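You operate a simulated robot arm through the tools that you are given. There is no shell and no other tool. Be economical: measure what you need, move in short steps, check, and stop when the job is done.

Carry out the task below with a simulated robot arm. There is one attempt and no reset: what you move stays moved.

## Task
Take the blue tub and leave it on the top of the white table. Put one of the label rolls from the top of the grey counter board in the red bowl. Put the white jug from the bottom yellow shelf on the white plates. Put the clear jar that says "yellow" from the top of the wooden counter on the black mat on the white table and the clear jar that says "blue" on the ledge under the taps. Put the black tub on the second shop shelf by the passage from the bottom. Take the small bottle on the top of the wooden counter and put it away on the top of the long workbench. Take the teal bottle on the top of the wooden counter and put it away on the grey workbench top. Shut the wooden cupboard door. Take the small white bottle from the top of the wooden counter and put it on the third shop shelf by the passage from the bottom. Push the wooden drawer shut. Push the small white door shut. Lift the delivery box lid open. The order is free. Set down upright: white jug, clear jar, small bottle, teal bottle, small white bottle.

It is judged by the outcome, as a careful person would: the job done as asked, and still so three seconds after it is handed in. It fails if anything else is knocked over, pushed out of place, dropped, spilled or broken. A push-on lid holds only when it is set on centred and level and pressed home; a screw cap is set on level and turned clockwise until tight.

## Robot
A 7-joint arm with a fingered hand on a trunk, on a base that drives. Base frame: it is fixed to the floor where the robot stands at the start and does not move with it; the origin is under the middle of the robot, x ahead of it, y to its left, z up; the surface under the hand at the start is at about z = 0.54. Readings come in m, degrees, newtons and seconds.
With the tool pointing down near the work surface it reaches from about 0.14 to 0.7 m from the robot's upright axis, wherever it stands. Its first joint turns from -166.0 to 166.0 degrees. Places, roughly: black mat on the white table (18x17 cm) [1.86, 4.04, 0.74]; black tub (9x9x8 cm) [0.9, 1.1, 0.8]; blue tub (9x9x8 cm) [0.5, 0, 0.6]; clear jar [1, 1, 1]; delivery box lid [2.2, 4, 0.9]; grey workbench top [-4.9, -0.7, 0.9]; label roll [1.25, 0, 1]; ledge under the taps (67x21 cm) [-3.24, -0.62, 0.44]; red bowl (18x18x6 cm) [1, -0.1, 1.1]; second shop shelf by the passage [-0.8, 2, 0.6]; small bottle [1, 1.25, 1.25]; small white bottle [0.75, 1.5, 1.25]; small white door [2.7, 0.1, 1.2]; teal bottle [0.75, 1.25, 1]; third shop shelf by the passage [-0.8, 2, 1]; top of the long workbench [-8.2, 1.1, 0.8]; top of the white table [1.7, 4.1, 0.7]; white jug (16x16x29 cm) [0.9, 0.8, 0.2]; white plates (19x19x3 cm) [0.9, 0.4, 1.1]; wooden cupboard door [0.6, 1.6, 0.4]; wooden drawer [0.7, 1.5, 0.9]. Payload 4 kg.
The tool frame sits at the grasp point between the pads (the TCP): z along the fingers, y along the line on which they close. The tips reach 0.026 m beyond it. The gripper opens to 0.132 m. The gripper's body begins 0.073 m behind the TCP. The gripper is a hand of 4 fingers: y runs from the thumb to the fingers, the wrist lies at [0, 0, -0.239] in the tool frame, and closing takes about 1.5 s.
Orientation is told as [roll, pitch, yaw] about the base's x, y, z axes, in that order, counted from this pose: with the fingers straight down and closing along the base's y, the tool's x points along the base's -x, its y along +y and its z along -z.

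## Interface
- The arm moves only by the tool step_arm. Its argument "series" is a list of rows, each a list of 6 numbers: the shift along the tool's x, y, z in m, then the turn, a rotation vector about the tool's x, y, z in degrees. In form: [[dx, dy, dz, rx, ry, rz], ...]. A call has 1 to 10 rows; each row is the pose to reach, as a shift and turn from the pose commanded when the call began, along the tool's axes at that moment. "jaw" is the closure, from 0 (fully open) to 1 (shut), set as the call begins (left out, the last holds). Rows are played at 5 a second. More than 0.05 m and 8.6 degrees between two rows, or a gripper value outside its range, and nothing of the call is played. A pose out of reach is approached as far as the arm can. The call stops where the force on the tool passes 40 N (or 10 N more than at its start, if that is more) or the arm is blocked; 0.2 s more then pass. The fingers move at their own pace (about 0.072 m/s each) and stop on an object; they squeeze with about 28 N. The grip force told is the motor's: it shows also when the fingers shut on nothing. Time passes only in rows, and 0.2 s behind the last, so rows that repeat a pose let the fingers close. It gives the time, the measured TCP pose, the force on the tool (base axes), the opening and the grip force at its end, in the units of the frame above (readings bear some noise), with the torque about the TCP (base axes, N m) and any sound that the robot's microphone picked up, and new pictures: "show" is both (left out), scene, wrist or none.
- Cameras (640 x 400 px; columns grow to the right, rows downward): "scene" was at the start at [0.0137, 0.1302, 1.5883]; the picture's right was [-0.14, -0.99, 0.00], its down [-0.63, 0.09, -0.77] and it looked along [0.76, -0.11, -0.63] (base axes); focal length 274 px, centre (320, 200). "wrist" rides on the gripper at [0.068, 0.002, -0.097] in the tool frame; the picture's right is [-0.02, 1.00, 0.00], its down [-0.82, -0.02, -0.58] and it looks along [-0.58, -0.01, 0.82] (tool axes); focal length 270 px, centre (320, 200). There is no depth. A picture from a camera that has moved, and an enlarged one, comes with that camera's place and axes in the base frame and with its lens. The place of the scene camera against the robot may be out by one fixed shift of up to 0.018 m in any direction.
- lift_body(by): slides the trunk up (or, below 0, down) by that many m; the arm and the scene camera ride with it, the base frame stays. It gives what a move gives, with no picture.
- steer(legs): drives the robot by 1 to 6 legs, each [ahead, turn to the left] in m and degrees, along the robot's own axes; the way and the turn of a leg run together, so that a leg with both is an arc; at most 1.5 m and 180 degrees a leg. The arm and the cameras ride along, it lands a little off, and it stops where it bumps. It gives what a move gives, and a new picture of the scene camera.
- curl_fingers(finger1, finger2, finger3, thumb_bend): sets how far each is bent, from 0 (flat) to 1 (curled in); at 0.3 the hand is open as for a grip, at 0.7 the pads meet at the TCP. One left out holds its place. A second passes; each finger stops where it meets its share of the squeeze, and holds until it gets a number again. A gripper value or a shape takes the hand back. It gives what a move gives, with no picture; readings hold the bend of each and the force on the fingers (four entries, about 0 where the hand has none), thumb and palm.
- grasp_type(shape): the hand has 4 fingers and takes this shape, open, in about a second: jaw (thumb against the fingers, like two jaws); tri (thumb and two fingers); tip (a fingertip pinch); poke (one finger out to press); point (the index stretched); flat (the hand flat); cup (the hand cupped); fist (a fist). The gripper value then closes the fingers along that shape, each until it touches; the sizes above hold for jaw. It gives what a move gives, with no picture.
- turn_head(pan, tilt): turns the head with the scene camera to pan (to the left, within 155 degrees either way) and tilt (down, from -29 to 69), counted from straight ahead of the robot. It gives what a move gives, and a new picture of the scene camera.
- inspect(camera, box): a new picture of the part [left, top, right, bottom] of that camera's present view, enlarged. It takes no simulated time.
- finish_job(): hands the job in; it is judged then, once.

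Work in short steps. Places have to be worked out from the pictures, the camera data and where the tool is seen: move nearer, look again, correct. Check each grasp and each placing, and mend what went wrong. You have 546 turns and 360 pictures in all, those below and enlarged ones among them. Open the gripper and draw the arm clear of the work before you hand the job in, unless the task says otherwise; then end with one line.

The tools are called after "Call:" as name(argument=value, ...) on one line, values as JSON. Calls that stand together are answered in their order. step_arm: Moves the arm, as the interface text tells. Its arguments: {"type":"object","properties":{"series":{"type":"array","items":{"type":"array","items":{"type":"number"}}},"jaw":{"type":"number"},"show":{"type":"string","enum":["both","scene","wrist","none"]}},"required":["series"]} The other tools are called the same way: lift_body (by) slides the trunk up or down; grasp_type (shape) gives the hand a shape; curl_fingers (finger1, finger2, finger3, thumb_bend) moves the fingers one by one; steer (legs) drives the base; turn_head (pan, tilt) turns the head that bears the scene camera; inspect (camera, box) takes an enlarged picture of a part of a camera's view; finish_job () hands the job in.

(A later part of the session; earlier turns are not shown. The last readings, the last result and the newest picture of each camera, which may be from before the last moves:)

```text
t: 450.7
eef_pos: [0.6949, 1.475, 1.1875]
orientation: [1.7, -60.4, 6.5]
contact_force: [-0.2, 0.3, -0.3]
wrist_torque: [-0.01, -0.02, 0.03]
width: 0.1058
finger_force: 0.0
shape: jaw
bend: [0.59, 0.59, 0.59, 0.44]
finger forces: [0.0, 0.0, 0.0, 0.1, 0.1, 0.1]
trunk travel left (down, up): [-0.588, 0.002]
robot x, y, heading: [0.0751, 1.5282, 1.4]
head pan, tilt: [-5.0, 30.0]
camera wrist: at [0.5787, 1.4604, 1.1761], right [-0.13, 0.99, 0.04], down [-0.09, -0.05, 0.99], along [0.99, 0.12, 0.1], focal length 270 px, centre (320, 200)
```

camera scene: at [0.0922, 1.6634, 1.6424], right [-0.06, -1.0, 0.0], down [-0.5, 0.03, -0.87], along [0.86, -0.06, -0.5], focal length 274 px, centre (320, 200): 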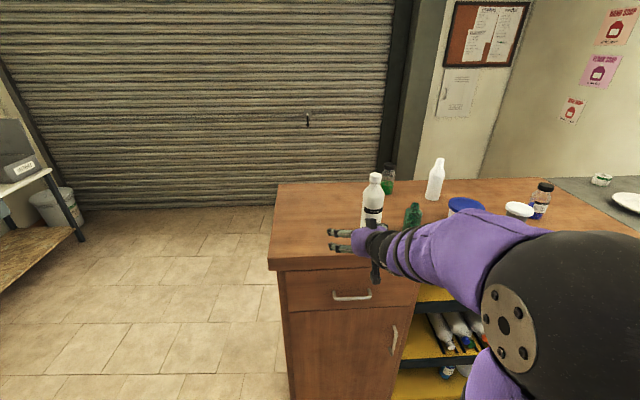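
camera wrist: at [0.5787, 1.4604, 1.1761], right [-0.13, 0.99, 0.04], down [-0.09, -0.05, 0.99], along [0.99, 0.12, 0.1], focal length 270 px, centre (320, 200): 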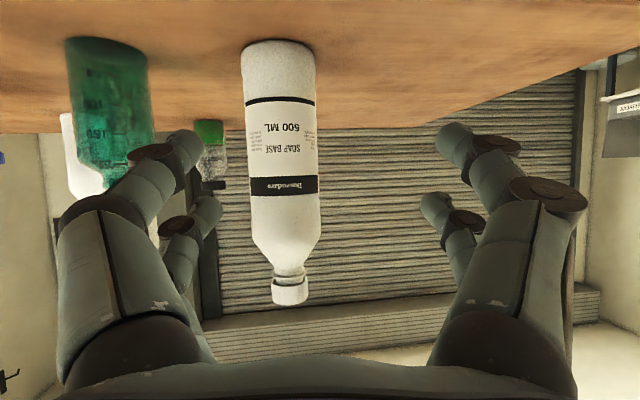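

Aligned. Bottle centre about (0.825, 1.458). I advance to it.

Call:
step_arm(series=[[-0.018, -0.01, 0.03, 0, 0, 0], [-0.034, -0.017, 0.06, 0, 0, 0], [-0.05, -0.023, 0.088, 0, 0, 0], [-0.0636, -0.0278, 0.1117, 0, 0, 0], [-0.0636, -0.0278, 0.1117, 0, 0, 0]], show="wrist")

```text
t: 451.9
eef_pos: [0.8264, 1.4667, 1.185]
orientation: [1.6, -60.6, 6.5]
contact_force: [-0.3, 0.3, 0.4]
wrist_torque: [0.04, -0.03, -0.02]
width: 0.106
finger_force: 0.0
shape: jaw
bend: [0.59, 0.59, 0.59, 0.44]
finger forces: [0.0, 0.0, 0.0, 0.1, 0.1, 0.0]
trunk travel left (down, up): [-0.588, 0.002]
robot x, y, heading: [0.077, 1.528, 1.5]
head pan, tilt: [-5.0, 30.0]
camera wrist: at [0.7092, 1.4508, 1.1747], right [-0.13, 0.99, 0.04], down [-0.1, -0.05, 0.99], along [0.99, 0.12, 0.1], focal length 270 px, centre (320, 200)
```

wrist: 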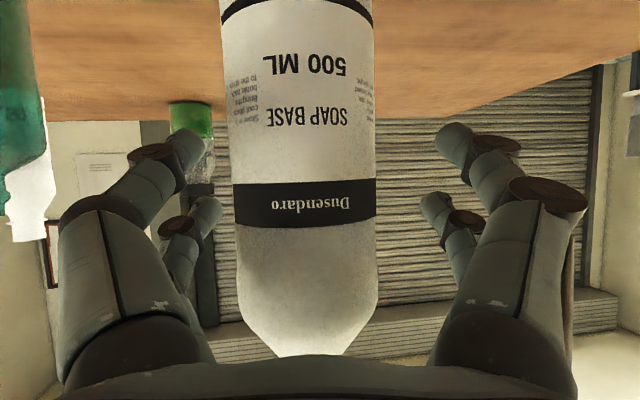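

The bottle is centred between the fingers at the TCP depth. Closing.

Call:
step_arm(series=[[0, 0, 0, 0, 0, 0], [0, 0, 0, 0, 0, 0], [0, 0, 0, 0, 0, 0], [0, 0, 0, 0, 0, 0], [0, 0, 0, 0, 0, 0], [0, 0, 0, 0, 0, 0], [0, 0, 0, 0, 0, 0]], jaw=1, show="wrist")

```text
t: 453.5
eef_pos: [0.8247, 1.4652, 1.1858]
orientation: [1.6, -60.5, 6.6]
contact_force: [-0.2, 0.1, 1.7]
wrist_torque: [-0.14, 0.14, -0.01]
width: 0.0601
finger_force: 27.8
shape: jaw
bend: [0.74, 0.74, 0.73, 0.7]
finger forces: [25.4, 23.3, 23.8, 0.1, 26.5, 0.0]
trunk travel left (down, up): [-0.588, 0.002]
robot x, y, heading: [0.0758, 1.5271, 1.2]
head pan, tilt: [-5.0, 30.0]
camera wrist: at [0.7087, 1.4507, 1.1748], right [-0.13, 0.99, 0.04], down [-0.1, -0.05, 0.99], along [0.99, 0.12, 0.1], focal length 270 px, centre (320, 200)
```

wrist: 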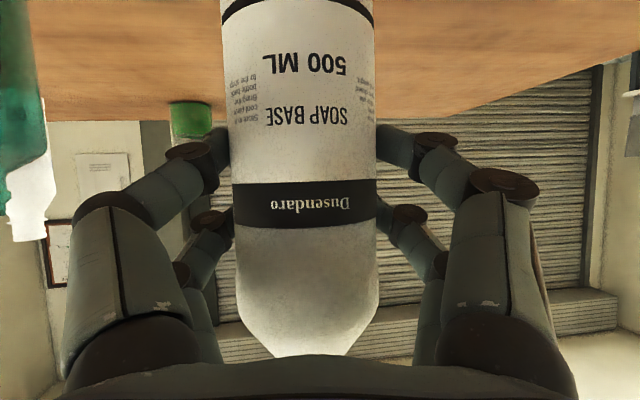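

Gripped. I lift 6 cm and draw it back towards me.

Call:
step_arm(series=[[-0.017, 0, -0.01, 0, 0, 0], [-0.035, 0, -0.02, 0, 0, 0], [-0.052, 0, -0.0295, 0, 0, 0], [-0.042, 0.003, -0.055, 0, 0, 0], [-0.022, 0.008, -0.09, 0, 0, 0], [-0.002, 0.013, -0.125, 0, 0, 0], [0.018, 0.018, -0.16, 0, 0, 0], [0.038, 0.023, -0.195, 0, 0, 0], [0.038, 0.023, -0.195, 0, 0, 0]], show="scene")

```text
t: 455.5
eef_pos: [0.6329, 1.4635, 1.2477]
orientation: [1.8, -60.5, 6.5]
contact_force: [0.1, -0.7, -5.5]
wrist_torque: [0.03, 0.06, 0.01]
width: 0.0599
finger_force: 27.9
shape: jaw
bend: [0.74, 0.74, 0.73, 0.7]
finger forces: [26.1, 23.1, 22.7, 0.1, 26.5, 0.0]
trunk travel left (down, up): [-0.588, 0.002]
robot x, y, heading: [0.0803, 1.5258, 1.1]
head pan, tilt: [-5.0, 30.0]
camera scene: at [0.0926, 1.6633, 1.6423], right [-0.06, -1.0, 0.0], down [-0.5, 0.03, -0.87], along [0.86, -0.06, -0.5], focal length 274 px, centre (320, 200)
```

scene: 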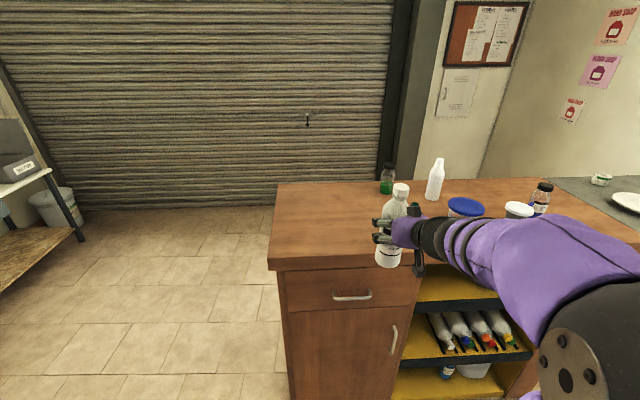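

Held well. I'll turn round to face the shop shelf at y≈2.0.

Call:
steer(legs=[[0.04, 0], [0, 90], [0.47, 0], [0, 88]])

Call:
turn_head(pan=15, tilt=30)

Call:
inspect(camera="wrist", box=[0, 0, 640, 400])

```text
t: 467.3
eef_pos: [-0.4686, 2.0236, 1.2492]
orientation: [1.7, -60.5, -170.7]
contact_force: [-0.7, 0.4, -5.1]
wrist_torque: [-0.01, -0.09, 0.02]
width: 0.0595
finger_force: 29.0
shape: jaw
bend: [0.74, 0.74, 0.73, 0.7]
finger forces: [25.4, 23.7, 22.0, 0.0, 25.9, 0.0]
trunk travel left (down, up): [-0.588, 0.002]
robot x, y, heading: [0.0926, 1.9864, -175.7]
head pan, tilt: [-5.0, 30.0]
camera scene: at [0.06, 1.8286, 1.6424], right [0.01, 1.0, 0.0], down [0.5, -0.01, -0.87], along [-0.87, 0.01, -0.5], focal length 274 px, centre (320, 200)
```

scene: 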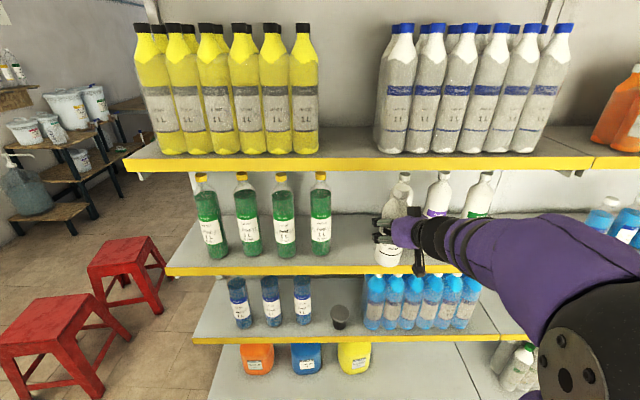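

```text
t: 468.1
eef_pos: [-0.4701, 2.0224, 1.2488]
orientation: [1.6, -60.5, -170.6]
contact_force: [-0.5, 0.2, -4.7]
wrist_torque: [-0.01, -0.03, 0.02]
width: 0.0596
finger_force: 28.1
shape: jaw
bend: [0.74, 0.74, 0.73, 0.7]
finger forces: [25.3, 23.6, 21.9, 0.0, 26.0, 0.0]
trunk travel left (down, up): [-0.588, 0.002]
robot x, y, heading: [0.0897, 1.9844, -175.8]
head pan, tilt: [15.0, 30.0]
camera scene: at [0.065, 1.7977, 1.6424], right [-0.33, 0.94, 0.0], down [0.47, 0.16, -0.87], along [-0.82, -0.28, -0.5], focal length 274 px, centre (320, 200)
```

scene: 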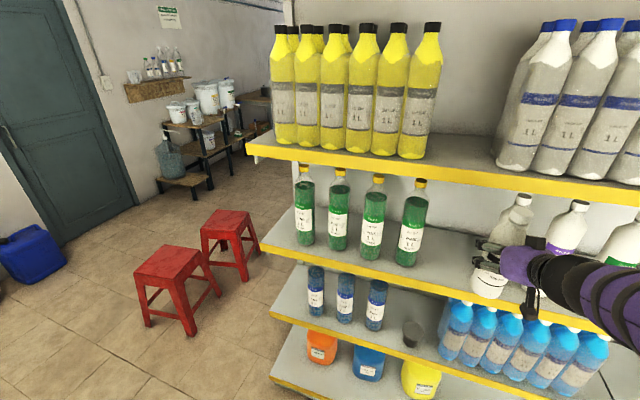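

```text
1.00 times, centred on (320, 200) of wrist (not enlarged: the box is as wide or as high as the picture)
camera zoom: at [-0.3529, 2.0432, 1.237], right [0.18, -0.98, 0.04], down [0.09, 0.05, 0.99], along [-0.98, -0.17, 0.1], focal length 270 px, centre (320, 200)
```

zoom: 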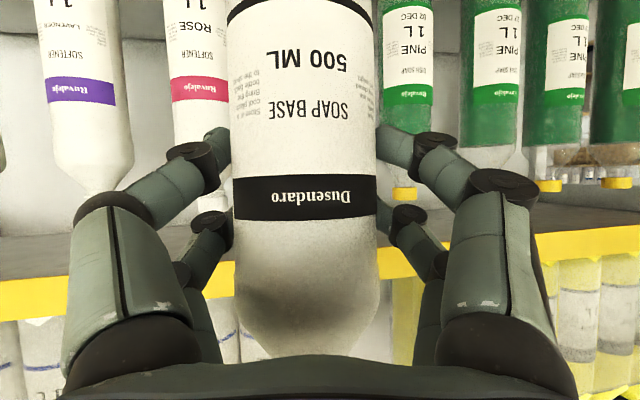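

The free gap on the third shelf is y 1.87–2.11. I lower 0.18 and slide the bottle in to (-0.75, 1.99).

Call:
lift_body(by=-0.18)

Call:
step_arm(series=[[-0.02, -0.003, 0.035, 0, 0, 0], [-0.04, -0.005, 0.07, 0, 0, 0], [-0.06, -0.008, 0.105, 0, 0, 0], [-0.08, -0.01, 0.14, 0, 0, 0], [-0.1, -0.013, 0.175, 0, 0, 0], [-0.12, -0.015, 0.21, 0, 0, 0], [-0.14, -0.018, 0.245, 0, 0, 0], [-0.14, -0.018, 0.245, 0, 0, 0]])

```text
t: 470.1
eef_pos: [-0.4687, 2.0225, 1.0689]
orientation: [1.7, -60.4, -170.6]
contact_force: [-0.3, -0.1, -3.8]
wrist_torque: [-0.04, -0.04, -0.03]
width: 0.0594
finger_force: 27.8
shape: jaw
bend: [0.74, 0.74, 0.73, 0.7]
finger forces: [25.3, 23.6, 21.9, 0.0, 26.0, 0.0]
trunk travel left (down, up): [-0.408, 0.182]
robot x, y, heading: [0.0908, 1.9879, -175.9]
head pan, tilt: [15.0, 30.0]
```

```text
t: 471.9
eef_pos: [-0.75, 1.9879, 1.0687]
orientation: [1.6, -60.6, -170.5]
contact_force: [1.1, 0.1, 1.8]
wrist_torque: [0.14, -0.3, 0.02]
width: 0.0559
finger_force: 28.1
shape: jaw
bend: [0.75, 0.74, 0.73, 0.73]
finger forces: [23.0, 23.9, 24.1, 0.0, 25.7, 0.1]
trunk travel left (down, up): [-0.408, 0.182]
robot x, y, heading: [0.0928, 1.9863, -175.7]
head pan, tilt: [15.0, 30.0]
camera scene: at [0.0653, 1.7975, 1.4624], right [-0.33, 0.94, 0.0], down [0.47, 0.16, -0.87], along [-0.82, -0.28, -0.5], focal length 274 px, centre (320, 200)
camera wrist: at [-0.6335, 2.008, 1.0571], right [0.18, -0.98, 0.04], down [0.09, 0.05, 0.99], along [-0.98, -0.17, 0.1], focal length 270 px, centre (320, 200)
```

scene: 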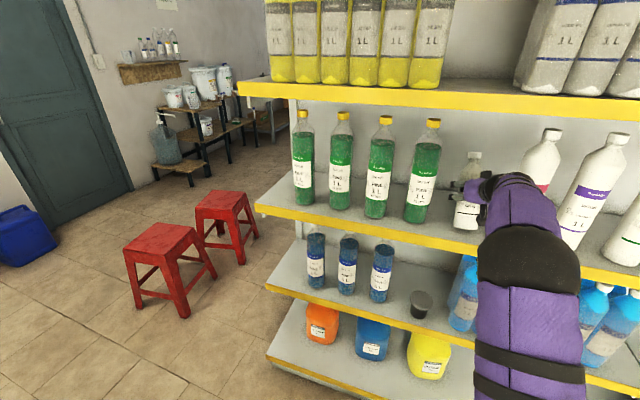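
wrist: 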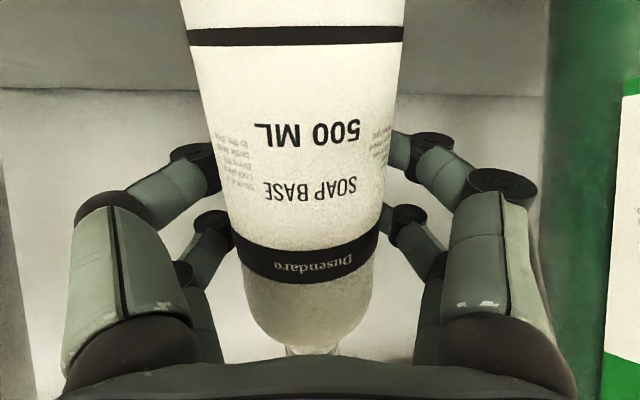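

The bottle's bottom caught the shelf's front edge, so it tilted about 30° in the grip. The shelf surface must be near z 0.97. I'll raise 7 cm and rotate the hand 30° to bring the bottle upright again.

Call:
lift_body(by=0.07)

Call:
step_arm(series=[[0, 0, 0, 0, -6, 0], [0, 0, 0, 0, -12, 0], [0, 0, 0, 0, -18, 0], [0, 0, 0, 0, -24, 0], [0, 0, 0, 0, -28, 0], [0, 0, 0, 0, -28, 0]])

```text
t: 473.0
eef_pos: [-0.7493, 1.988, 1.1377]
orientation: [1.7, -60.5, -170.6]
contact_force: [0.9, 0.8, -5.8]
wrist_torque: [-0.04, 0.05, -0.02]
width: 0.0563
finger_force: 28.4
shape: jaw
bend: [0.75, 0.74, 0.73, 0.72]
finger forces: [24.3, 22.6, 21.9, 0.0, 26.3, 0.1]
trunk travel left (down, up): [-0.478, 0.112]
robot x, y, heading: [0.0858, 1.989, -175.8]
head pan, tilt: [15.0, 30.0]
```

```text
t: 474.4
eef_pos: [-0.7498, 1.9887, 1.1387]
orientation: [27.9, -88.2, 162.8]
contact_force: [-0.5, -0.4, -3.7]
wrist_torque: [-0.06, 0.03, -0.02]
width: 0.0559
finger_force: 27.4
shape: jaw
bend: [0.75, 0.74, 0.73, 0.72]
finger forces: [23.9, 22.5, 21.6, 0.1, 25.9, 0.1]
trunk travel left (down, up): [-0.478, 0.112]
robot x, y, heading: [0.0919, 1.9846, -175.8]
head pan, tilt: [15.0, 30.0]
camera scene: at [0.0646, 1.7976, 1.5324], right [-0.33, 0.94, 0.0], down [0.47, 0.16, -0.87], along [-0.82, -0.28, -0.5], focal length 274 px, centre (320, 200)
camera wrist: at [-0.6522, 2.0044, 1.0722], right [0.19, -0.98, 0.04], down [0.54, 0.14, 0.83], along [-0.82, -0.13, 0.56], focal length 270 px, centre (320, 200)
```

scene: 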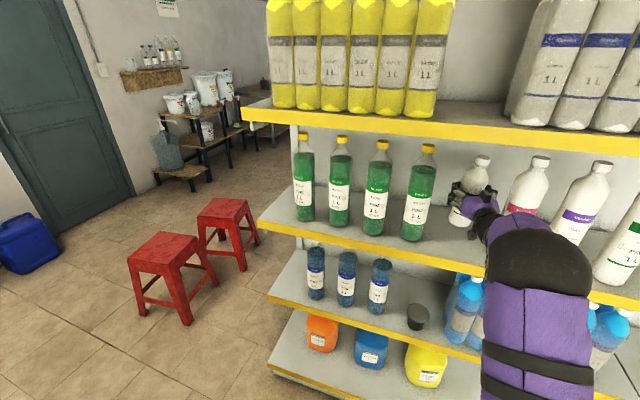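
wrist: 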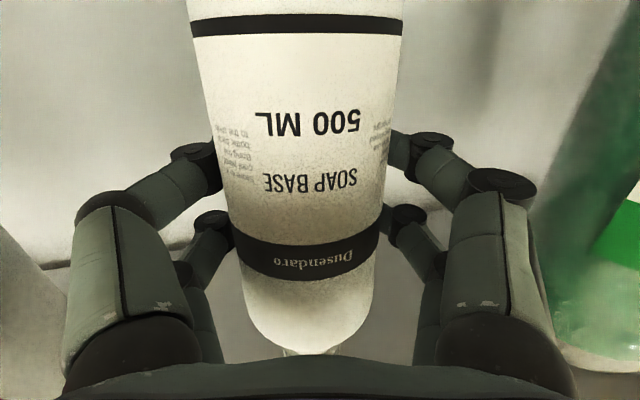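

Call:
inspect(camera="scene", box=[380, 110, 620, 290])

```text
2.22 times, centred on (500, 200) of scene
camera zoom: at [0.0646, 1.7976, 1.5324], right [-0.33, 0.94, 0.0], down [0.47, 0.16, -0.87], along [-0.82, -0.28, -0.5], focal length 608 px, centre (-80, 200)
```

zoom: 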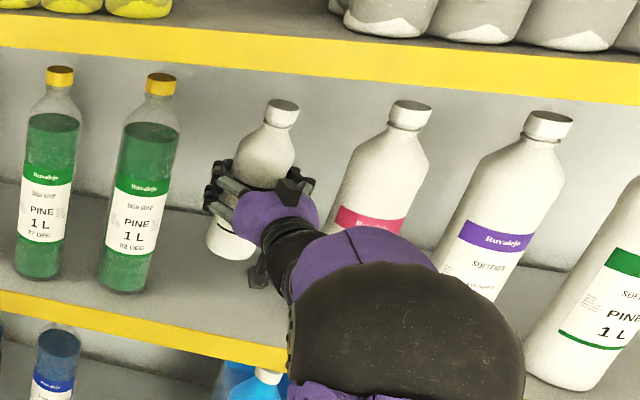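

Measured in the wrist view, I have over-rotated by about 4–5°. I'll correct by +4.5° and then lower with the trunk.

Call:
step_arm(series=[[0, 0, 0, 0, 4.5, 0], [0, 0, 0, 0, 4.5, 0]], show="none")

Call:
lift_body(by=-0.04)

Call:
lift_body(by=-0.01)

Call:
lift_body(by=-0.006)

```text
t: 475.0
eef_pos: [-0.7495, 1.9889, 1.1378]
orientation: [7.7, -83.9, -177.0]
contact_force: [-0.1, -0.3, -5.4]
wrist_torque: [0.0, -0.02, -0.02]
width: 0.0561
finger_force: 28.0
shape: jaw
bend: [0.75, 0.74, 0.73, 0.72]
finger forces: [24.0, 22.4, 21.7, 0.0, 25.9, 0.0]
trunk travel left (down, up): [-0.478, 0.112]
robot x, y, heading: [0.0926, 1.9883, -175.9]
head pan, tilt: [15.0, 30.0]
```

```text
t: 475.9
eef_pos: [-0.7493, 1.9884, 1.097]
orientation: [7.8, -83.9, -176.9]
contact_force: [0.2, 0.6, -5.5]
wrist_torque: [-0.04, -0.03, 0.02]
width: 0.0559
finger_force: 28.2
shape: jaw
bend: [0.75, 0.74, 0.73, 0.72]
finger forces: [24.0, 22.4, 21.6, 0.1, 25.9, 0.1]
trunk travel left (down, up): [-0.438, 0.152]
robot x, y, heading: [0.0924, 1.9869, -175.6]
head pan, tilt: [15.0, 30.0]
```

```text
t: 476.4
eef_pos: [-0.7491, 1.988, 1.0878]
orientation: [7.8, -83.9, -176.9]
contact_force: [-0.7, 0.6, -5.5]
wrist_torque: [-0.04, -0.02, -0.01]
width: 0.0561
finger_force: 27.9
shape: jaw
bend: [0.75, 0.74, 0.73, 0.72]
finger forces: [24.0, 22.4, 21.7, 0.1, 25.9, 0.1]
trunk travel left (down, up): [-0.428, 0.162]
robot x, y, heading: [0.0894, 1.9896, -175.7]
head pan, tilt: [15.0, 30.0]
```

```text
t: 477.0
eef_pos: [-0.7491, 1.9895, 1.082]
orientation: [7.7, -83.9, -177.0]
contact_force: [0.0, -0.8, -5.6]
wrist_torque: [-0.01, -0.02, -0.01]
width: 0.056
finger_force: 28.1
shape: jaw
bend: [0.75, 0.74, 0.73, 0.72]
finger forces: [24.0, 22.4, 21.6, 0.0, 25.9, 0.1]
trunk travel left (down, up): [-0.422, 0.168]
robot x, y, heading: [0.0912, 1.9883, -175.8]
head pan, tilt: [15.0, 30.0]
```

Call:
lift_body(by=-0.006)

Call:
lift_body(by=-0.006)

Call:
lift_body(by=-0.006)

Call:
inspect(camera="wrist", box=[0, 0, 640, 400])

```text
t: 477.5
eef_pos: [-0.7502, 1.9894, 1.0761]
orientation: [7.8, -84.0, -177.0]
contact_force: [-0.3, -0.4, -5.2]
wrist_torque: [-0.01, 0.02, -0.03]
width: 0.0559
finger_force: 28.1
shape: jaw
bend: [0.75, 0.74, 0.73, 0.72]
finger forces: [24.0, 22.4, 21.7, 0.1, 26.0, 0.0]
trunk travel left (down, up): [-0.416, 0.174]
robot x, y, heading: [0.0939, 1.9884, -175.8]
head pan, tilt: [15.0, 30.0]
```

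```text
t: 478.1
eef_pos: [-0.7499, 1.9892, 1.069]
orientation: [7.6, -84.0, -176.9]
contact_force: [0.6, 0.4, -5.7]
wrist_torque: [-0.06, 0.02, 0.04]
width: 0.0559
finger_force: 27.9
shape: jaw
bend: [0.75, 0.74, 0.73, 0.72]
finger forces: [24.0, 22.4, 21.6, 0.1, 25.9, 0.0]
trunk travel left (down, up): [-0.41, 0.18]
robot x, y, heading: [0.0883, 1.9887, -175.6]
head pan, tilt: [15.0, 30.0]
```

```text
t: 478.6
eef_pos: [-0.7477, 1.9872, 1.0691]
orientation: [7.7, -84.4, -176.7]
contact_force: [-3.6, -1.8, 9.8]
wrist_torque: [0.29, 0.2, 0.1]
width: 0.0562
finger_force: 27.6
shape: jaw
bend: [0.75, 0.74, 0.73, 0.72]
finger forces: [23.8, 24.4, 22.3, 0.0, 26.6, 0.1]
trunk travel left (down, up): [-0.404, 0.186]
robot x, y, heading: [0.0919, 1.9861, -175.6]
head pan, tilt: [15.0, 30.0]
```

```text
1.00 times, centred on (320, 200) of wrist (not enlarged: the box is as wide or as high as the picture)
camera zoom: at [-0.6472, 2.0045, 1.0103], right [0.19, -0.98, 0.04], down [0.48, 0.13, 0.87], along [-0.86, -0.14, 0.5], focal length 270 px, centre (320, 200)
```

zoom: 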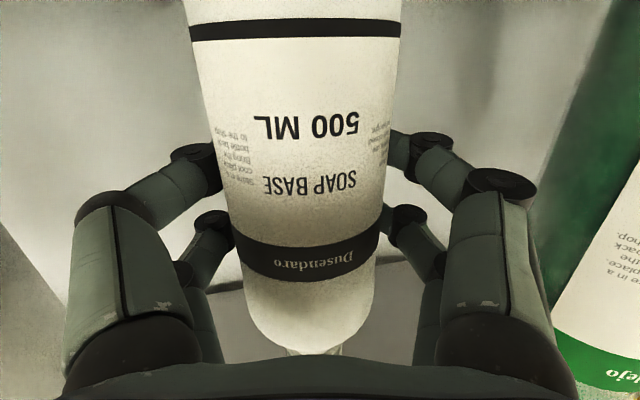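

Upright within about 2° and resting on the shelf. I open the fingers gently.

Call:
step_arm(series=[[0, 0, 0, 0, 0, 0], [0, 0, 0, 0, 0, 0], [0, 0, 0, 0, 0, 0], [0, 0, 0, 0, 0, 0], [0, 0, 0, 0, 0, 0]], jaw=0.2)

```text
t: 479.8
eef_pos: [-0.7495, 1.9886, 1.0645]
orientation: [7.7, -84.0, -176.9]
contact_force: [0.2, 0.2, 0.1]
wrist_torque: [0.01, -0.02, 0.0]
width: 0.1055
finger_force: 0.0
shape: jaw
bend: [0.59, 0.59, 0.59, 0.45]
finger forces: [0.0, 0.0, 0.0, 0.0, 0.0, 0.1]
trunk travel left (down, up): [-0.404, 0.186]
robot x, y, heading: [0.0891, 1.9861, -176.1]
head pan, tilt: [15.0, 30.0]
camera scene: at [0.0653, 1.7976, 1.4584], right [-0.33, 0.94, 0.0], down [0.47, 0.16, -0.87], along [-0.82, -0.28, -0.5], focal length 274 px, centre (320, 200)
camera wrist: at [-0.6471, 2.0052, 1.0065], right [0.19, -0.98, 0.04], down [0.47, 0.12, 0.87], along [-0.86, -0.14, 0.49], focal length 270 px, centre (320, 200)
```

scene: 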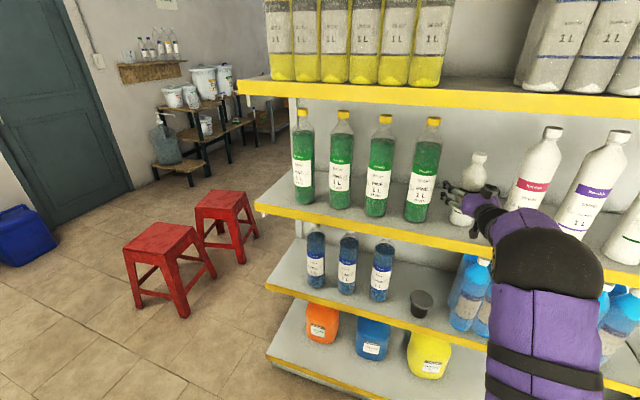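
wrist: 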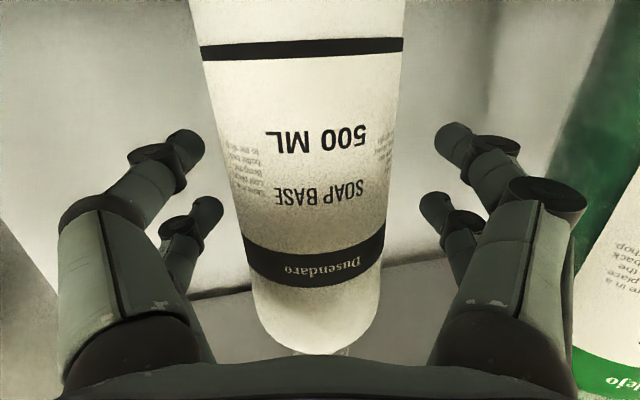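

It stands freely. I withdraw straight back.

Call:
step_arm(series=[[0, 0, -0.04, 0, 0, 0], [0, 0, -0.08, 0, 0, 0], [0, 0, -0.12, 0, 0, 0], [0, 0, -0.16, 0, 0, 0], [0, 0, -0.2, 0, 0, 0], [0, 0, -0.24, 0, 0, 0]])

```text
t: 481.2
eef_pos: [-0.514, 2.0345, 1.0914]
orientation: [7.5, -84.1, -176.6]
contact_force: [1.1, -0.1, 0.5]
wrist_torque: [0.0, 0.01, 0.0]
width: 0.1053
finger_force: 0.2
shape: jaw
bend: [0.59, 0.59, 0.59, 0.45]
finger forces: [0.0, 0.0, 0.1, 0.1, 0.1, 0.0]
trunk travel left (down, up): [-0.404, 0.186]
robot x, y, heading: [0.0899, 1.9858, -175.7]
head pan, tilt: [15.0, 30.0]
camera scene: at [0.0653, 1.7976, 1.4584], right [-0.33, 0.94, 0.0], down [0.47, 0.16, -0.87], along [-0.82, -0.28, -0.5], focal length 274 px, centre (320, 200)
camera wrist: at [-0.412, 2.0506, 1.0329], right [0.19, -0.98, 0.04], down [0.47, 0.12, 0.87], along [-0.86, -0.14, 0.49], focal length 270 px, centre (320, 200)
```

scene: 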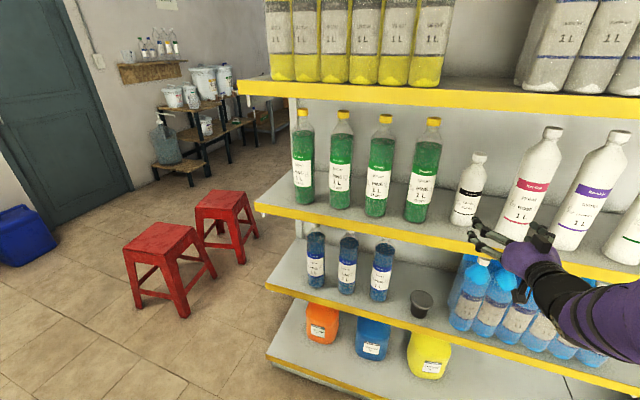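
wrist: 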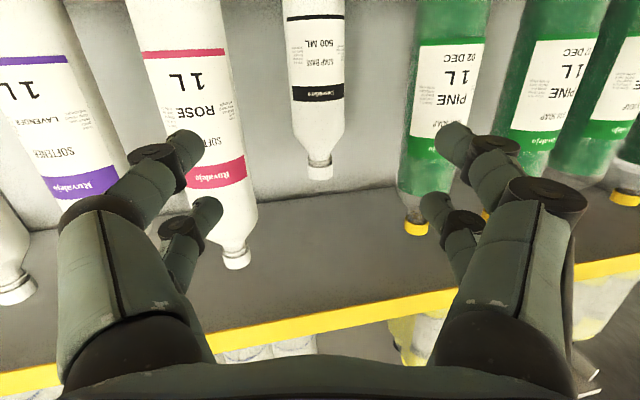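

The small white bottle stands on the third shelf. Next the jug: I raise the trunk and drive to face the bottom shelf at y≈0.88.

Call:
lift_body(by=0.18)

Call:
steer(legs=[[0, 86], [1.1, 0], [0, 90]])

Call:
lift_body(by=-0.4)

Call:
turn_head(pan=-5, tilt=45)

```text
t: 483.2
eef_pos: [-0.5151, 2.0339, 1.2714]
orientation: [7.6, -84.0, -176.8]
contact_force: [-0.4, 0.6, 0.0]
wrist_torque: [0.02, -0.01, 0.02]
width: 0.1052
finger_force: 0.0
shape: jaw
bend: [0.59, 0.59, 0.59, 0.45]
finger forces: [0.0, 0.0, 0.0, 0.1, 0.0, 0.0]
trunk travel left (down, up): [-0.584, 0.006]
robot x, y, heading: [0.09, 1.9816, -175.9]
head pan, tilt: [15.0, 30.0]
```

```text
t: 497.1
eef_pos: [0.702, 0.8496, 1.2717]
orientation: [7.7, -84.0, 0.6]
contact_force: [0.7, -0.8, 0.0]
wrist_torque: [-0.01, -0.01, -0.02]
width: 0.1057
finger_force: 0.1
shape: jaw
bend: [0.59, 0.59, 0.59, 0.45]
finger forces: [0.1, 0.0, 0.1, 0.1, 0.1, 0.0]
trunk travel left (down, up): [-0.584, 0.006]
robot x, y, heading: [0.0996, 0.9282, 1.6]
head pan, tilt: [15.0, 30.0]
camera scene: at [0.1107, 1.0929, 1.6384], right [0.28, -0.96, 0.0], down [-0.48, -0.14, -0.87], along [0.83, 0.25, -0.5], focal length 274 px, centre (320, 200)
```

scene: 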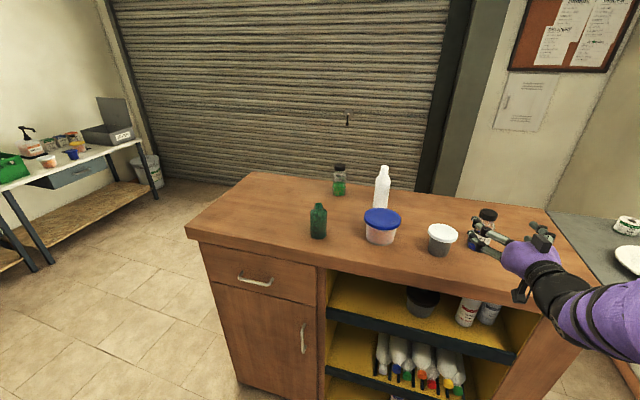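

```text
t: 500.9
eef_pos: [0.7019, 0.8497, 0.8719]
orientation: [7.7, -84.0, 0.7]
contact_force: [0.9, 0.4, -0.5]
wrist_torque: [0.0, 0.0, -0.03]
width: 0.1055
finger_force: 0.2
shape: jaw
bend: [0.59, 0.59, 0.59, 0.45]
finger forces: [0.1, 0.1, 0.0, 0.0, 0.0, 0.0]
trunk travel left (down, up): [-0.184, 0.406]
robot x, y, heading: [0.1005, 0.9264, 1.6]
head pan, tilt: [15.0, 30.0]
```

```text
t: 501.7
eef_pos: [0.7012, 0.8511, 0.8711]
orientation: [7.7, -84.0, 0.5]
contact_force: [0.3, 0.0, 0.1]
wrist_torque: [-0.01, 0.03, 0.03]
width: 0.1054
finger_force: 0.0
shape: jaw
bend: [0.59, 0.59, 0.59, 0.45]
finger forces: [0.0, 0.0, 0.0, 0.0, 0.0, 0.0]
trunk travel left (down, up): [-0.184, 0.406]
robot x, y, heading: [0.0985, 0.9241, 1.7]
head pan, tilt: [-5.0, 45.0]
camera scene: at [0.1052, 1.0622, 1.2158], right [-0.06, -1.0, 0.0], down [-0.71, 0.04, -0.71], along [0.71, -0.04, -0.71], focal length 274 px, centre (320, 200)
```

scene: 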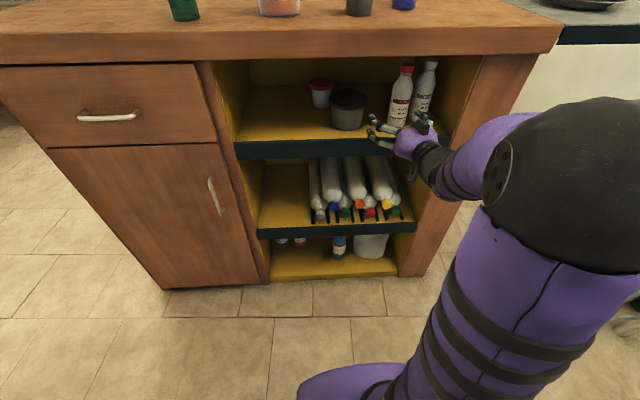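

I retract the hand 10 cm and lower further to see the jug.

Call:
step_arm(series=[[0, 0, -0.04, 0, 0, 0], [0, 0, -0.08, 0, 0, 0], [0, 0, -0.1, 0, 0, 0]], show="none")

Call:
lift_body(by=-0.175)

Call:
turn_head(pan=0, tilt=40)

Call:
inspect(camera="scene", box=[200, 160, 440, 320])

```text
t: 502.5
eef_pos: [0.6035, 0.8356, 0.8812]
orientation: [7.6, -84.0, 0.7]
contact_force: [-0.6, 0.3, 0.2]
wrist_torque: [-0.02, -0.05, -0.02]
width: 0.1054
finger_force: 0.1
shape: jaw
bend: [0.59, 0.59, 0.59, 0.45]
finger forces: [0.0, 0.0, 0.1, 0.1, 0.0, 0.1]
trunk travel left (down, up): [-0.184, 0.406]
robot x, y, heading: [0.0987, 0.9273, 1.8]
head pan, tilt: [-5.0, 45.0]
```

```text
t: 504.5
eef_pos: [0.6037, 0.8361, 0.7071]
orientation: [7.8, -84.0, 0.6]
contact_force: [-0.3, 0.1, -0.1]
wrist_torque: [0.01, 0.0, 0.02]
width: 0.1055
finger_force: 0.1
shape: jaw
bend: [0.59, 0.59, 0.59, 0.45]
finger forces: [0.0, 0.0, 0.0, 0.0, 0.1, 0.0]
trunk travel left (down, up): [-0.009, 0.581]
robot x, y, heading: [0.0998, 0.9252, 1.8]
head pan, tilt: [-5.0, 45.0]
```

```text
t: 505.2
eef_pos: [0.603, 0.8369, 0.706]
orientation: [7.7, -84.0, 0.7]
contact_force: [0.2, -0.3, -0.2]
wrist_torque: [0.02, -0.01, 0.02]
width: 0.1052
finger_force: 0.1
shape: jaw
bend: [0.59, 0.59, 0.59, 0.45]
finger forces: [0.0, 0.0, 0.0, 0.0, 0.0, 0.1]
trunk travel left (down, up): [-0.009, 0.581]
robot x, y, heading: [0.1005, 0.9234, 1.6]
head pan, tilt: [0.0, 40.0]
camera scene: at [0.1089, 1.0693, 1.048], right [0.03, -1.0, 0.0], down [-0.64, -0.02, -0.77], along [0.77, 0.02, -0.64], focal length 274 px, centre (320, 200)
```

scene: 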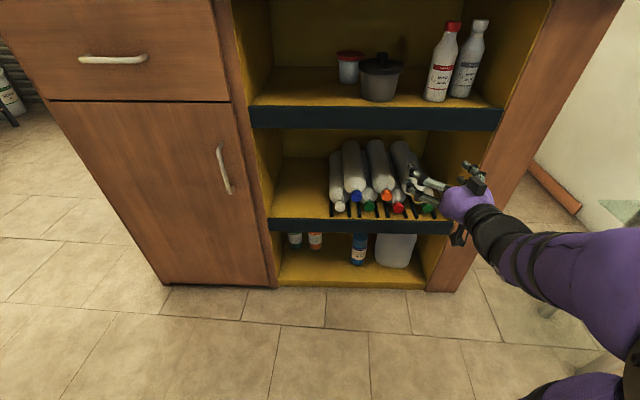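

```text
2.50 times, centred on (320, 240) of scene
camera zoom: at [0.1089, 1.0693, 1.048], right [0.03, -1.0, 0.0], down [-0.64, -0.02, -0.77], along [0.77, 0.02, -0.64], focal length 684 px, centre (320, 100)
```

zoom: 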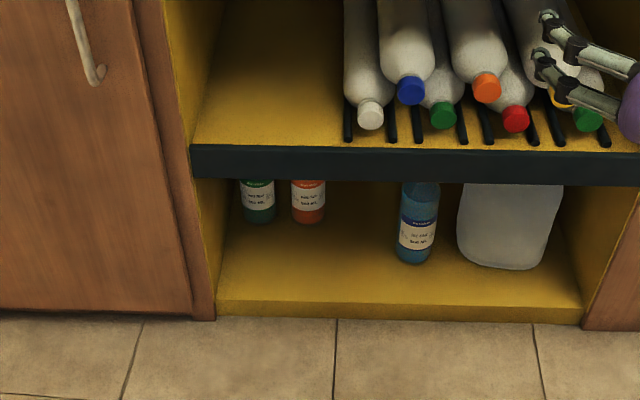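

The jug stands at the bottom right: front at x≈0.83, y≈0.78, with the shelf gap z 0.09–0.39. I'll lower the horizontal hand in front of it and look with the wrist camera.

Call:
step_arm(series=[[0.045, -0.005, 0, 0, 0, 0], [0.09, -0.01, 0, 0, 0, 0], [0.135, -0.015, 0, 0, 0, 0], [0.18, -0.02, 0, 0, 0, 0], [0.225, -0.025, 0, 0, 0, 0], [0.27, -0.03, 0, 0, 0, 0], [0.315, -0.035, 0, 0, 0, 0], [0.36, -0.04, 0, 0, 0, 0], [0.4, -0.04, 0, 0, 0, 0]])

```text
t: 507.2
eef_pos: [0.5646, 0.794, 0.3083]
orientation: [7.5, -84.0, 0.7]
contact_force: [0.0, 1.1, 0.8]
wrist_torque: [0.0, 0.04, 0.01]
width: 0.1055
finger_force: 0.0
shape: jaw
bend: [0.59, 0.59, 0.59, 0.45]
finger forces: [0.1, 0.1, 0.1, 0.0, 0.0, 0.0]
out of reach, approached as far as the arm can: row 1, 2, 3, 4, 5, 6
trunk travel left (down, up): [-0.009, 0.581]
robot x, y, heading: [0.0978, 0.9257, 1.4]
head pan, tilt: [0.0, 40.0]
camera scene: at [0.1089, 1.0694, 1.0482], right [0.03, -1.0, 0.0], down [-0.64, -0.02, -0.77], along [0.77, 0.02, -0.64], focal length 274 px, centre (320, 200)
camera wrist: at [0.4616, 0.781, 0.2509], right [-0.14, 0.99, 0.04], down [-0.48, -0.1, 0.87], along [0.87, 0.1, 0.49], focal length 270 px, centre (320, 200)
```

scene: 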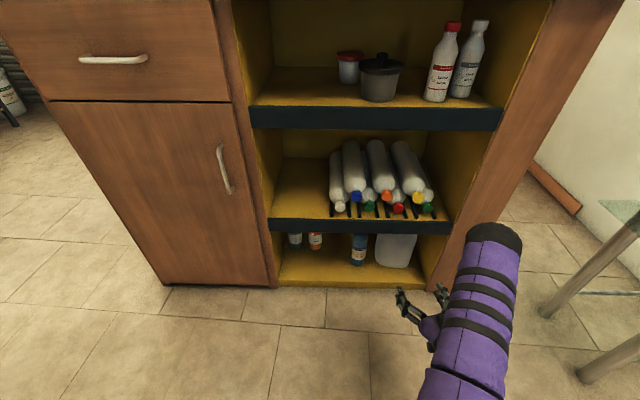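
wrist: 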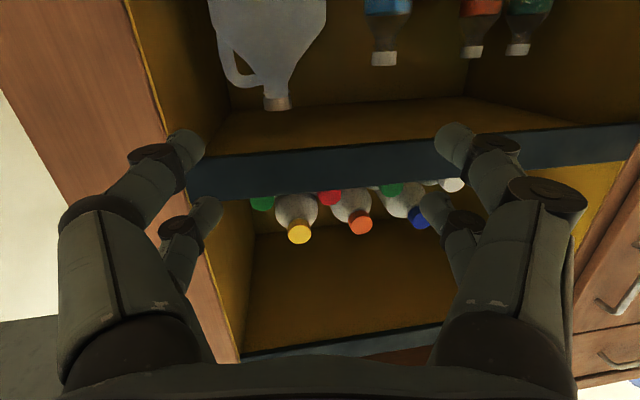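

The jug's handle loop is on its -y side, with the neck above. I'll zoom in on it.

Call:
inspect(camera="wrist", box=[180, 0, 360, 120])

```text
3.33 times, centred on (270, 60) of wrist
camera zoom: at [0.4616, 0.781, 0.2509], right [-0.14, 0.99, 0.04], down [-0.48, -0.1, 0.87], along [0.87, 0.1, 0.49], focal length 901 px, centre (487, 667)
```

zoom: 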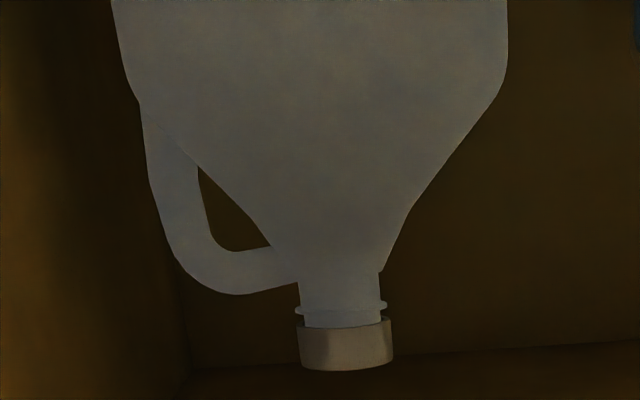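

The jug's neck is at about (0.94, 0.772), z≈0.31, with the cap top near 0.34 and the shelf lip bottom at about 0.36. I'll grip the neck under the cap: drive 0.15 closer, tilt the hand slightly upward and look.

Call:
steer(legs=[[0.13, 0]])

Call:
step_arm(series=[[0.005, -0.01, 0, 0, -7, 0], [0.01, -0.02, 0, 0, -14, 0], [0.01, -0.02, 0, 0, -14, 0]], jaw=0.25)

```text
t: 508.4
eef_pos: [0.6953, 0.7978, 0.3095]
orientation: [7.8, -84.0, 0.6]
contact_force: [0.1, -0.3, -0.3]
wrist_torque: [0.0, 0.0, 0.01]
width: 0.1055
finger_force: 0.2
shape: jaw
bend: [0.59, 0.59, 0.59, 0.45]
finger forces: [0.0, 0.1, 0.0, 0.1, 0.1, 0.1]
trunk travel left (down, up): [-0.009, 0.581]
robot x, y, heading: [0.2311, 0.9316, 1.7]
head pan, tilt: [0.0, 40.0]
camera scene: at [0.2395, 1.073, 1.048], right [0.03, -1.0, 0.0], down [-0.64, -0.02, -0.77], along [0.77, 0.02, -0.64], focal length 274 px, centre (320, 200)
```

scene: 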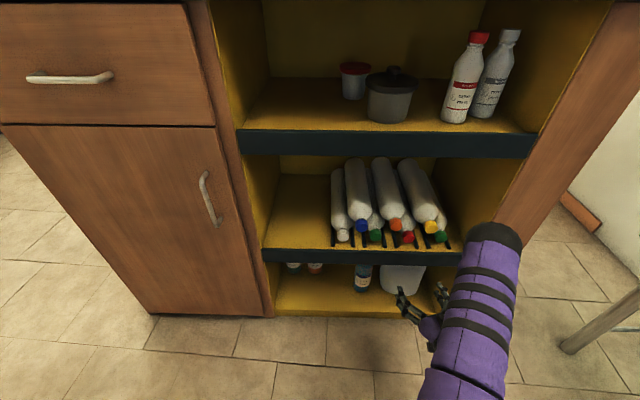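

```text
t: 509.2
eef_pos: [0.6959, 0.7781, 0.2973]
orientation: [174.2, -81.9, -166.2]
contact_force: [0.2, 0.4, 0.4]
wrist_torque: [-0.01, -0.01, -0.03]
width: 0.0992
finger_force: 0.0
shape: jaw
bend: [0.63, 0.63, 0.63, 0.51]
finger forces: [0.0, 0.0, 0.1, 0.0, 0.0, 0.0]
trunk travel left (down, up): [-0.009, 0.581]
robot x, y, heading: [0.2323, 0.9274, 1.9]
head pan, tilt: [0.0, 40.0]
camera scene: at [0.2395, 1.0729, 1.0481], right [0.03, -1.0, 0.0], down [-0.64, -0.02, -0.77], along [0.77, 0.02, -0.64], focal length 274 px, centre (320, 200)
camera wrist: at [0.6113, 0.7677, 0.2169], right [-0.15, 0.99, 0.04], down [-0.68, -0.13, 0.73], along [0.72, 0.08, 0.69], focal length 270 px, centre (320, 200)
```

scene: 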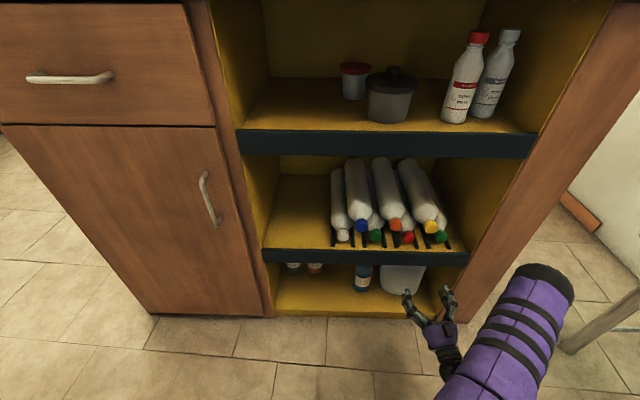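
wrist: 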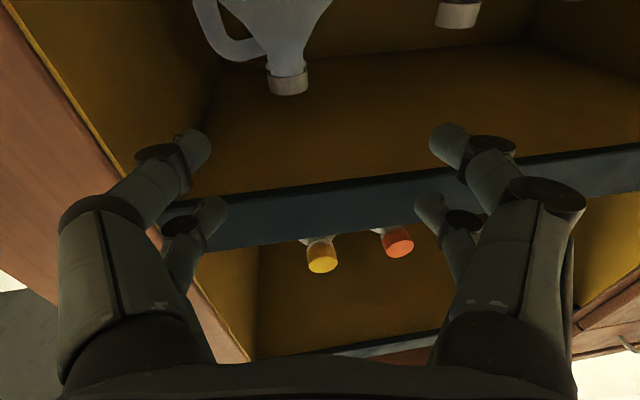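

Triangulated: cap top at (0.937, 0.773, 0.339). I'll advance part way at z≈0.305 and look.

Call:
step_arm(series=[[0.003, -0.007, 0.04, 0, 0, 0], [0.006, -0.014, 0.08, 0, 0, 0], [0.01, -0.02, 0.12, 0, 0, 0], [0.012, -0.026, 0.15, 0, 0, 0], [0.012, -0.026, 0.15, 0, 0, 0]])

```text
t: 510.4
eef_pos: [0.848, 0.7751, 0.3084]
orientation: [174.1, -82.0, -166.0]
contact_force: [-0.2, 0.1, 0.1]
wrist_torque: [-0.03, 0.01, -0.01]
width: 0.0992
finger_force: 0.1
shape: jaw
bend: [0.63, 0.63, 0.63, 0.51]
finger forces: [0.1, 0.0, 0.0, 0.0, 0.1, 0.0]
trunk travel left (down, up): [-0.009, 0.581]
robot x, y, heading: [0.2277, 0.9267, 1.6]
head pan, tilt: [0.0, 40.0]
camera scene: at [0.2395, 1.073, 1.0481], right [0.03, -1.0, 0.0], down [-0.64, -0.02, -0.77], along [0.77, 0.02, -0.64], focal length 274 px, centre (320, 200)
camera wrist: at [0.7619, 0.7648, 0.2265], right [-0.15, 0.99, 0.04], down [-0.67, -0.13, 0.73], along [0.72, 0.08, 0.69], focal length 270 px, centre (320, 200)
```

scene: 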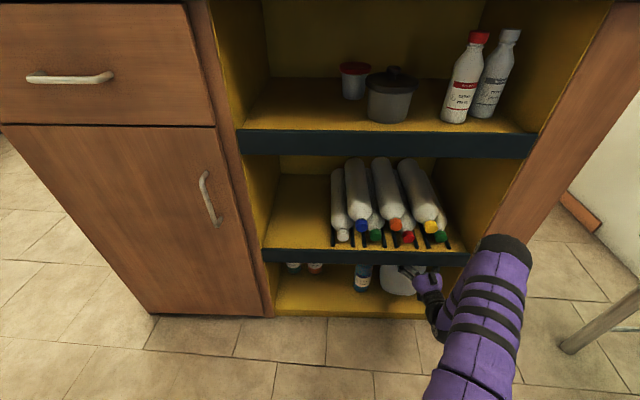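
wrist: 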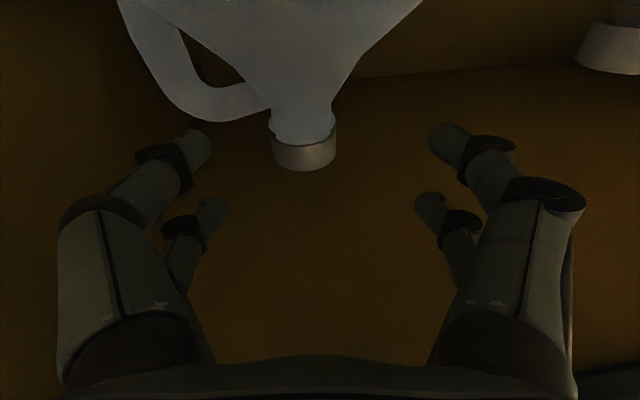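

The handle's top is at z≈0.308, so the thumb must pass above it at z≈0.326, gripping the cap. To keep clear of the lip above I'll use the "tri" shape, and check how it looks.

Call:
grasp_type(shape="tri")

Call:
step_arm(series=[[-0.017, 0, 0, 0, 0, 0], [-0.017, 0, 0, 0, 0, 0]], jaw=0.3, show="wrist")

```text
t: 511.4
eef_pos: [0.8469, 0.7749, 0.3096]
orientation: [174.2, -82.0, -166.0]
contact_force: [0.0, -0.5, 0.7]
wrist_torque: [0.0, 0.03, -0.02]
width: 0.1316
finger_force: 0.1
shape: tri
bend: [0.3, 0.3, 0.3, 0.3]
finger forces: [0.0, 0.0, 0.1, 0.0, 0.1, 0.1]
trunk travel left (down, up): [-0.009, 0.581]
robot x, y, heading: [0.2275, 0.9277, 1.4]
head pan, tilt: [0.0, 40.0]
```

```text
t: 511.9
eef_pos: [0.8459, 0.7738, 0.3224]
orientation: [174.1, -81.9, -165.9]
contact_force: [-0.1, -0.8, -0.8]
wrist_torque: [-0.02, -0.01, 0.0]
width: 0.0927
finger_force: 0.1
shape: tri
bend: [0.67, 0.67, 0.67, 0.58]
finger forces: [0.0, 0.0, 0.0, 0.1, 0.0, 0.1]
trunk travel left (down, up): [-0.009, 0.581]
robot x, y, heading: [0.2313, 0.9329, 1.5]
head pan, tilt: [0.0, 40.0]
camera wrist: at [0.7604, 0.7644, 0.2421], right [-0.15, 0.99, 0.04], down [-0.67, -0.13, 0.73], along [0.72, 0.08, 0.69], focal length 270 px, centre (320, 200)
```

wrist: 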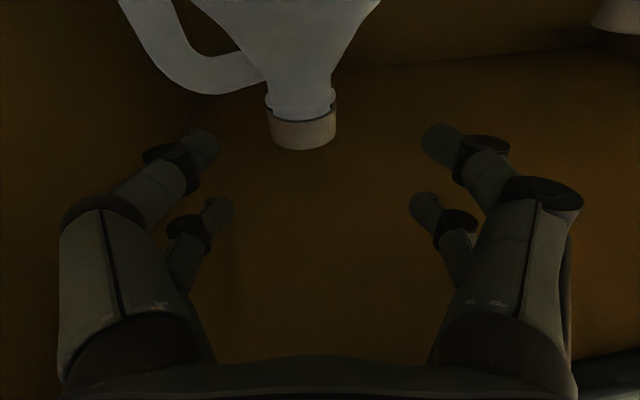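

The hand has two digits on each side (thumb and one finger on the handle side). The lower-left digit would foul the handle, so I'll curl the thumb and one right finger away and pinch the cap with the two upper digits. First test which digit is which.

Call:
curl_fingers(thumb_bend=1, finger1=1, finger2=0.45, finger3=0.45)

Call:
inspect(camera="wrist", box=[0, 0, 640, 400])

```text
t: 513.0
eef_pos: [0.8462, 0.774, 0.3231]
orientation: [174.2, -82.0, -166.0]
contact_force: [-0.1, -0.4, -0.6]
wrist_torque: [-0.01, 0.02, -0.03]
width: 0.0012
finger_force: 0.0
shape: fingers
bend: [1.0, 0.45, 0.45, 0.87]
finger forces: [0.0, 0.0, 0.0, 0.1, 0.0, 0.0]
trunk travel left (down, up): [-0.009, 0.581]
robot x, y, heading: [0.2296, 0.9311, 1.6]
head pan, tilt: [0.0, 40.0]
```

```text
1.00 times, centred on (320, 200) of wrist (not enlarged: the box is as wide or as high as the picture)
camera zoom: at [0.7603, 0.7643, 0.2419], right [-0.15, 0.99, 0.04], down [-0.67, -0.13, 0.73], along [0.72, 0.08, 0.69], focal length 270 px, centre (320, 200)
```

zoom: 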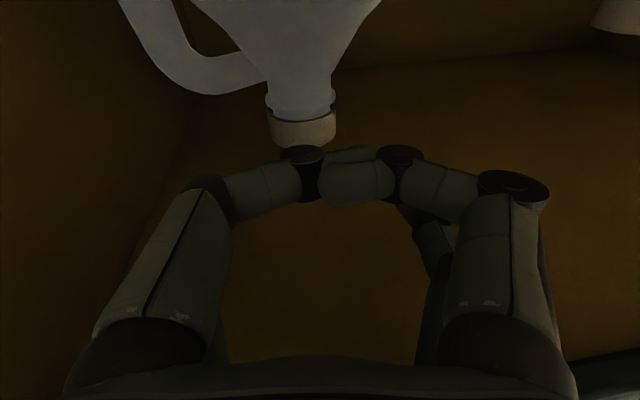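

Lower digits are the thumb and finger 1. I'll leave finger 1 open and curl only the thumb, and see how far it retracts.

Call:
curl_fingers(finger1=0.3)

Call:
curl_fingers(thumb_bend=1)

Call:
inspect(camera="wrist", box=[0, 0, 640, 400])

```text
t: 514.0
eef_pos: [0.845, 0.7749, 0.3234]
orientation: [174.2, -82.0, -166.0]
contact_force: [-0.2, -0.8, 0.5]
wrist_torque: [0.01, 0.01, 0.02]
width: 0.0005
finger_force: 0.1
shape: fingers
bend: [1.0, 0.45, 0.45, 0.9]
finger forces: [0.0, 0.0, 0.1, 0.0, 0.0, 0.1]
trunk travel left (down, up): [-0.009, 0.581]
robot x, y, heading: [0.2315, 0.9315, 1.5]
head pan, tilt: [0.0, 40.0]
```

```text
t: 515.0
eef_pos: [0.8459, 0.7745, 0.3233]
orientation: [174.2, -82.0, -166.0]
contact_force: [-0.5, -0.2, 0.2]
wrist_torque: [-0.02, -0.04, 0.0]
width: 0.0007
finger_force: 0.1
shape: fingers
bend: [1.0, 0.45, 0.45, 0.9]
finger forces: [0.1, 0.1, 0.0, 0.1, 0.0, 0.1]
trunk travel left (down, up): [-0.009, 0.581]
robot x, y, heading: [0.233, 0.9266, 1.7]
head pan, tilt: [0.0, 40.0]
```

```text
1.00 times, centred on (320, 200) of wrist (not enlarged: the box is as wide or as high as the picture)
camera zoom: at [0.7603, 0.7643, 0.242], right [-0.15, 0.99, 0.04], down [-0.67, -0.13, 0.73], along [0.72, 0.08, 0.69], focal length 270 px, centre (320, 200)
```

zoom: 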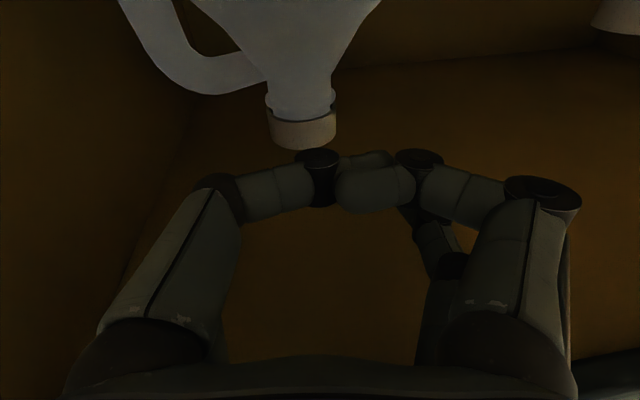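

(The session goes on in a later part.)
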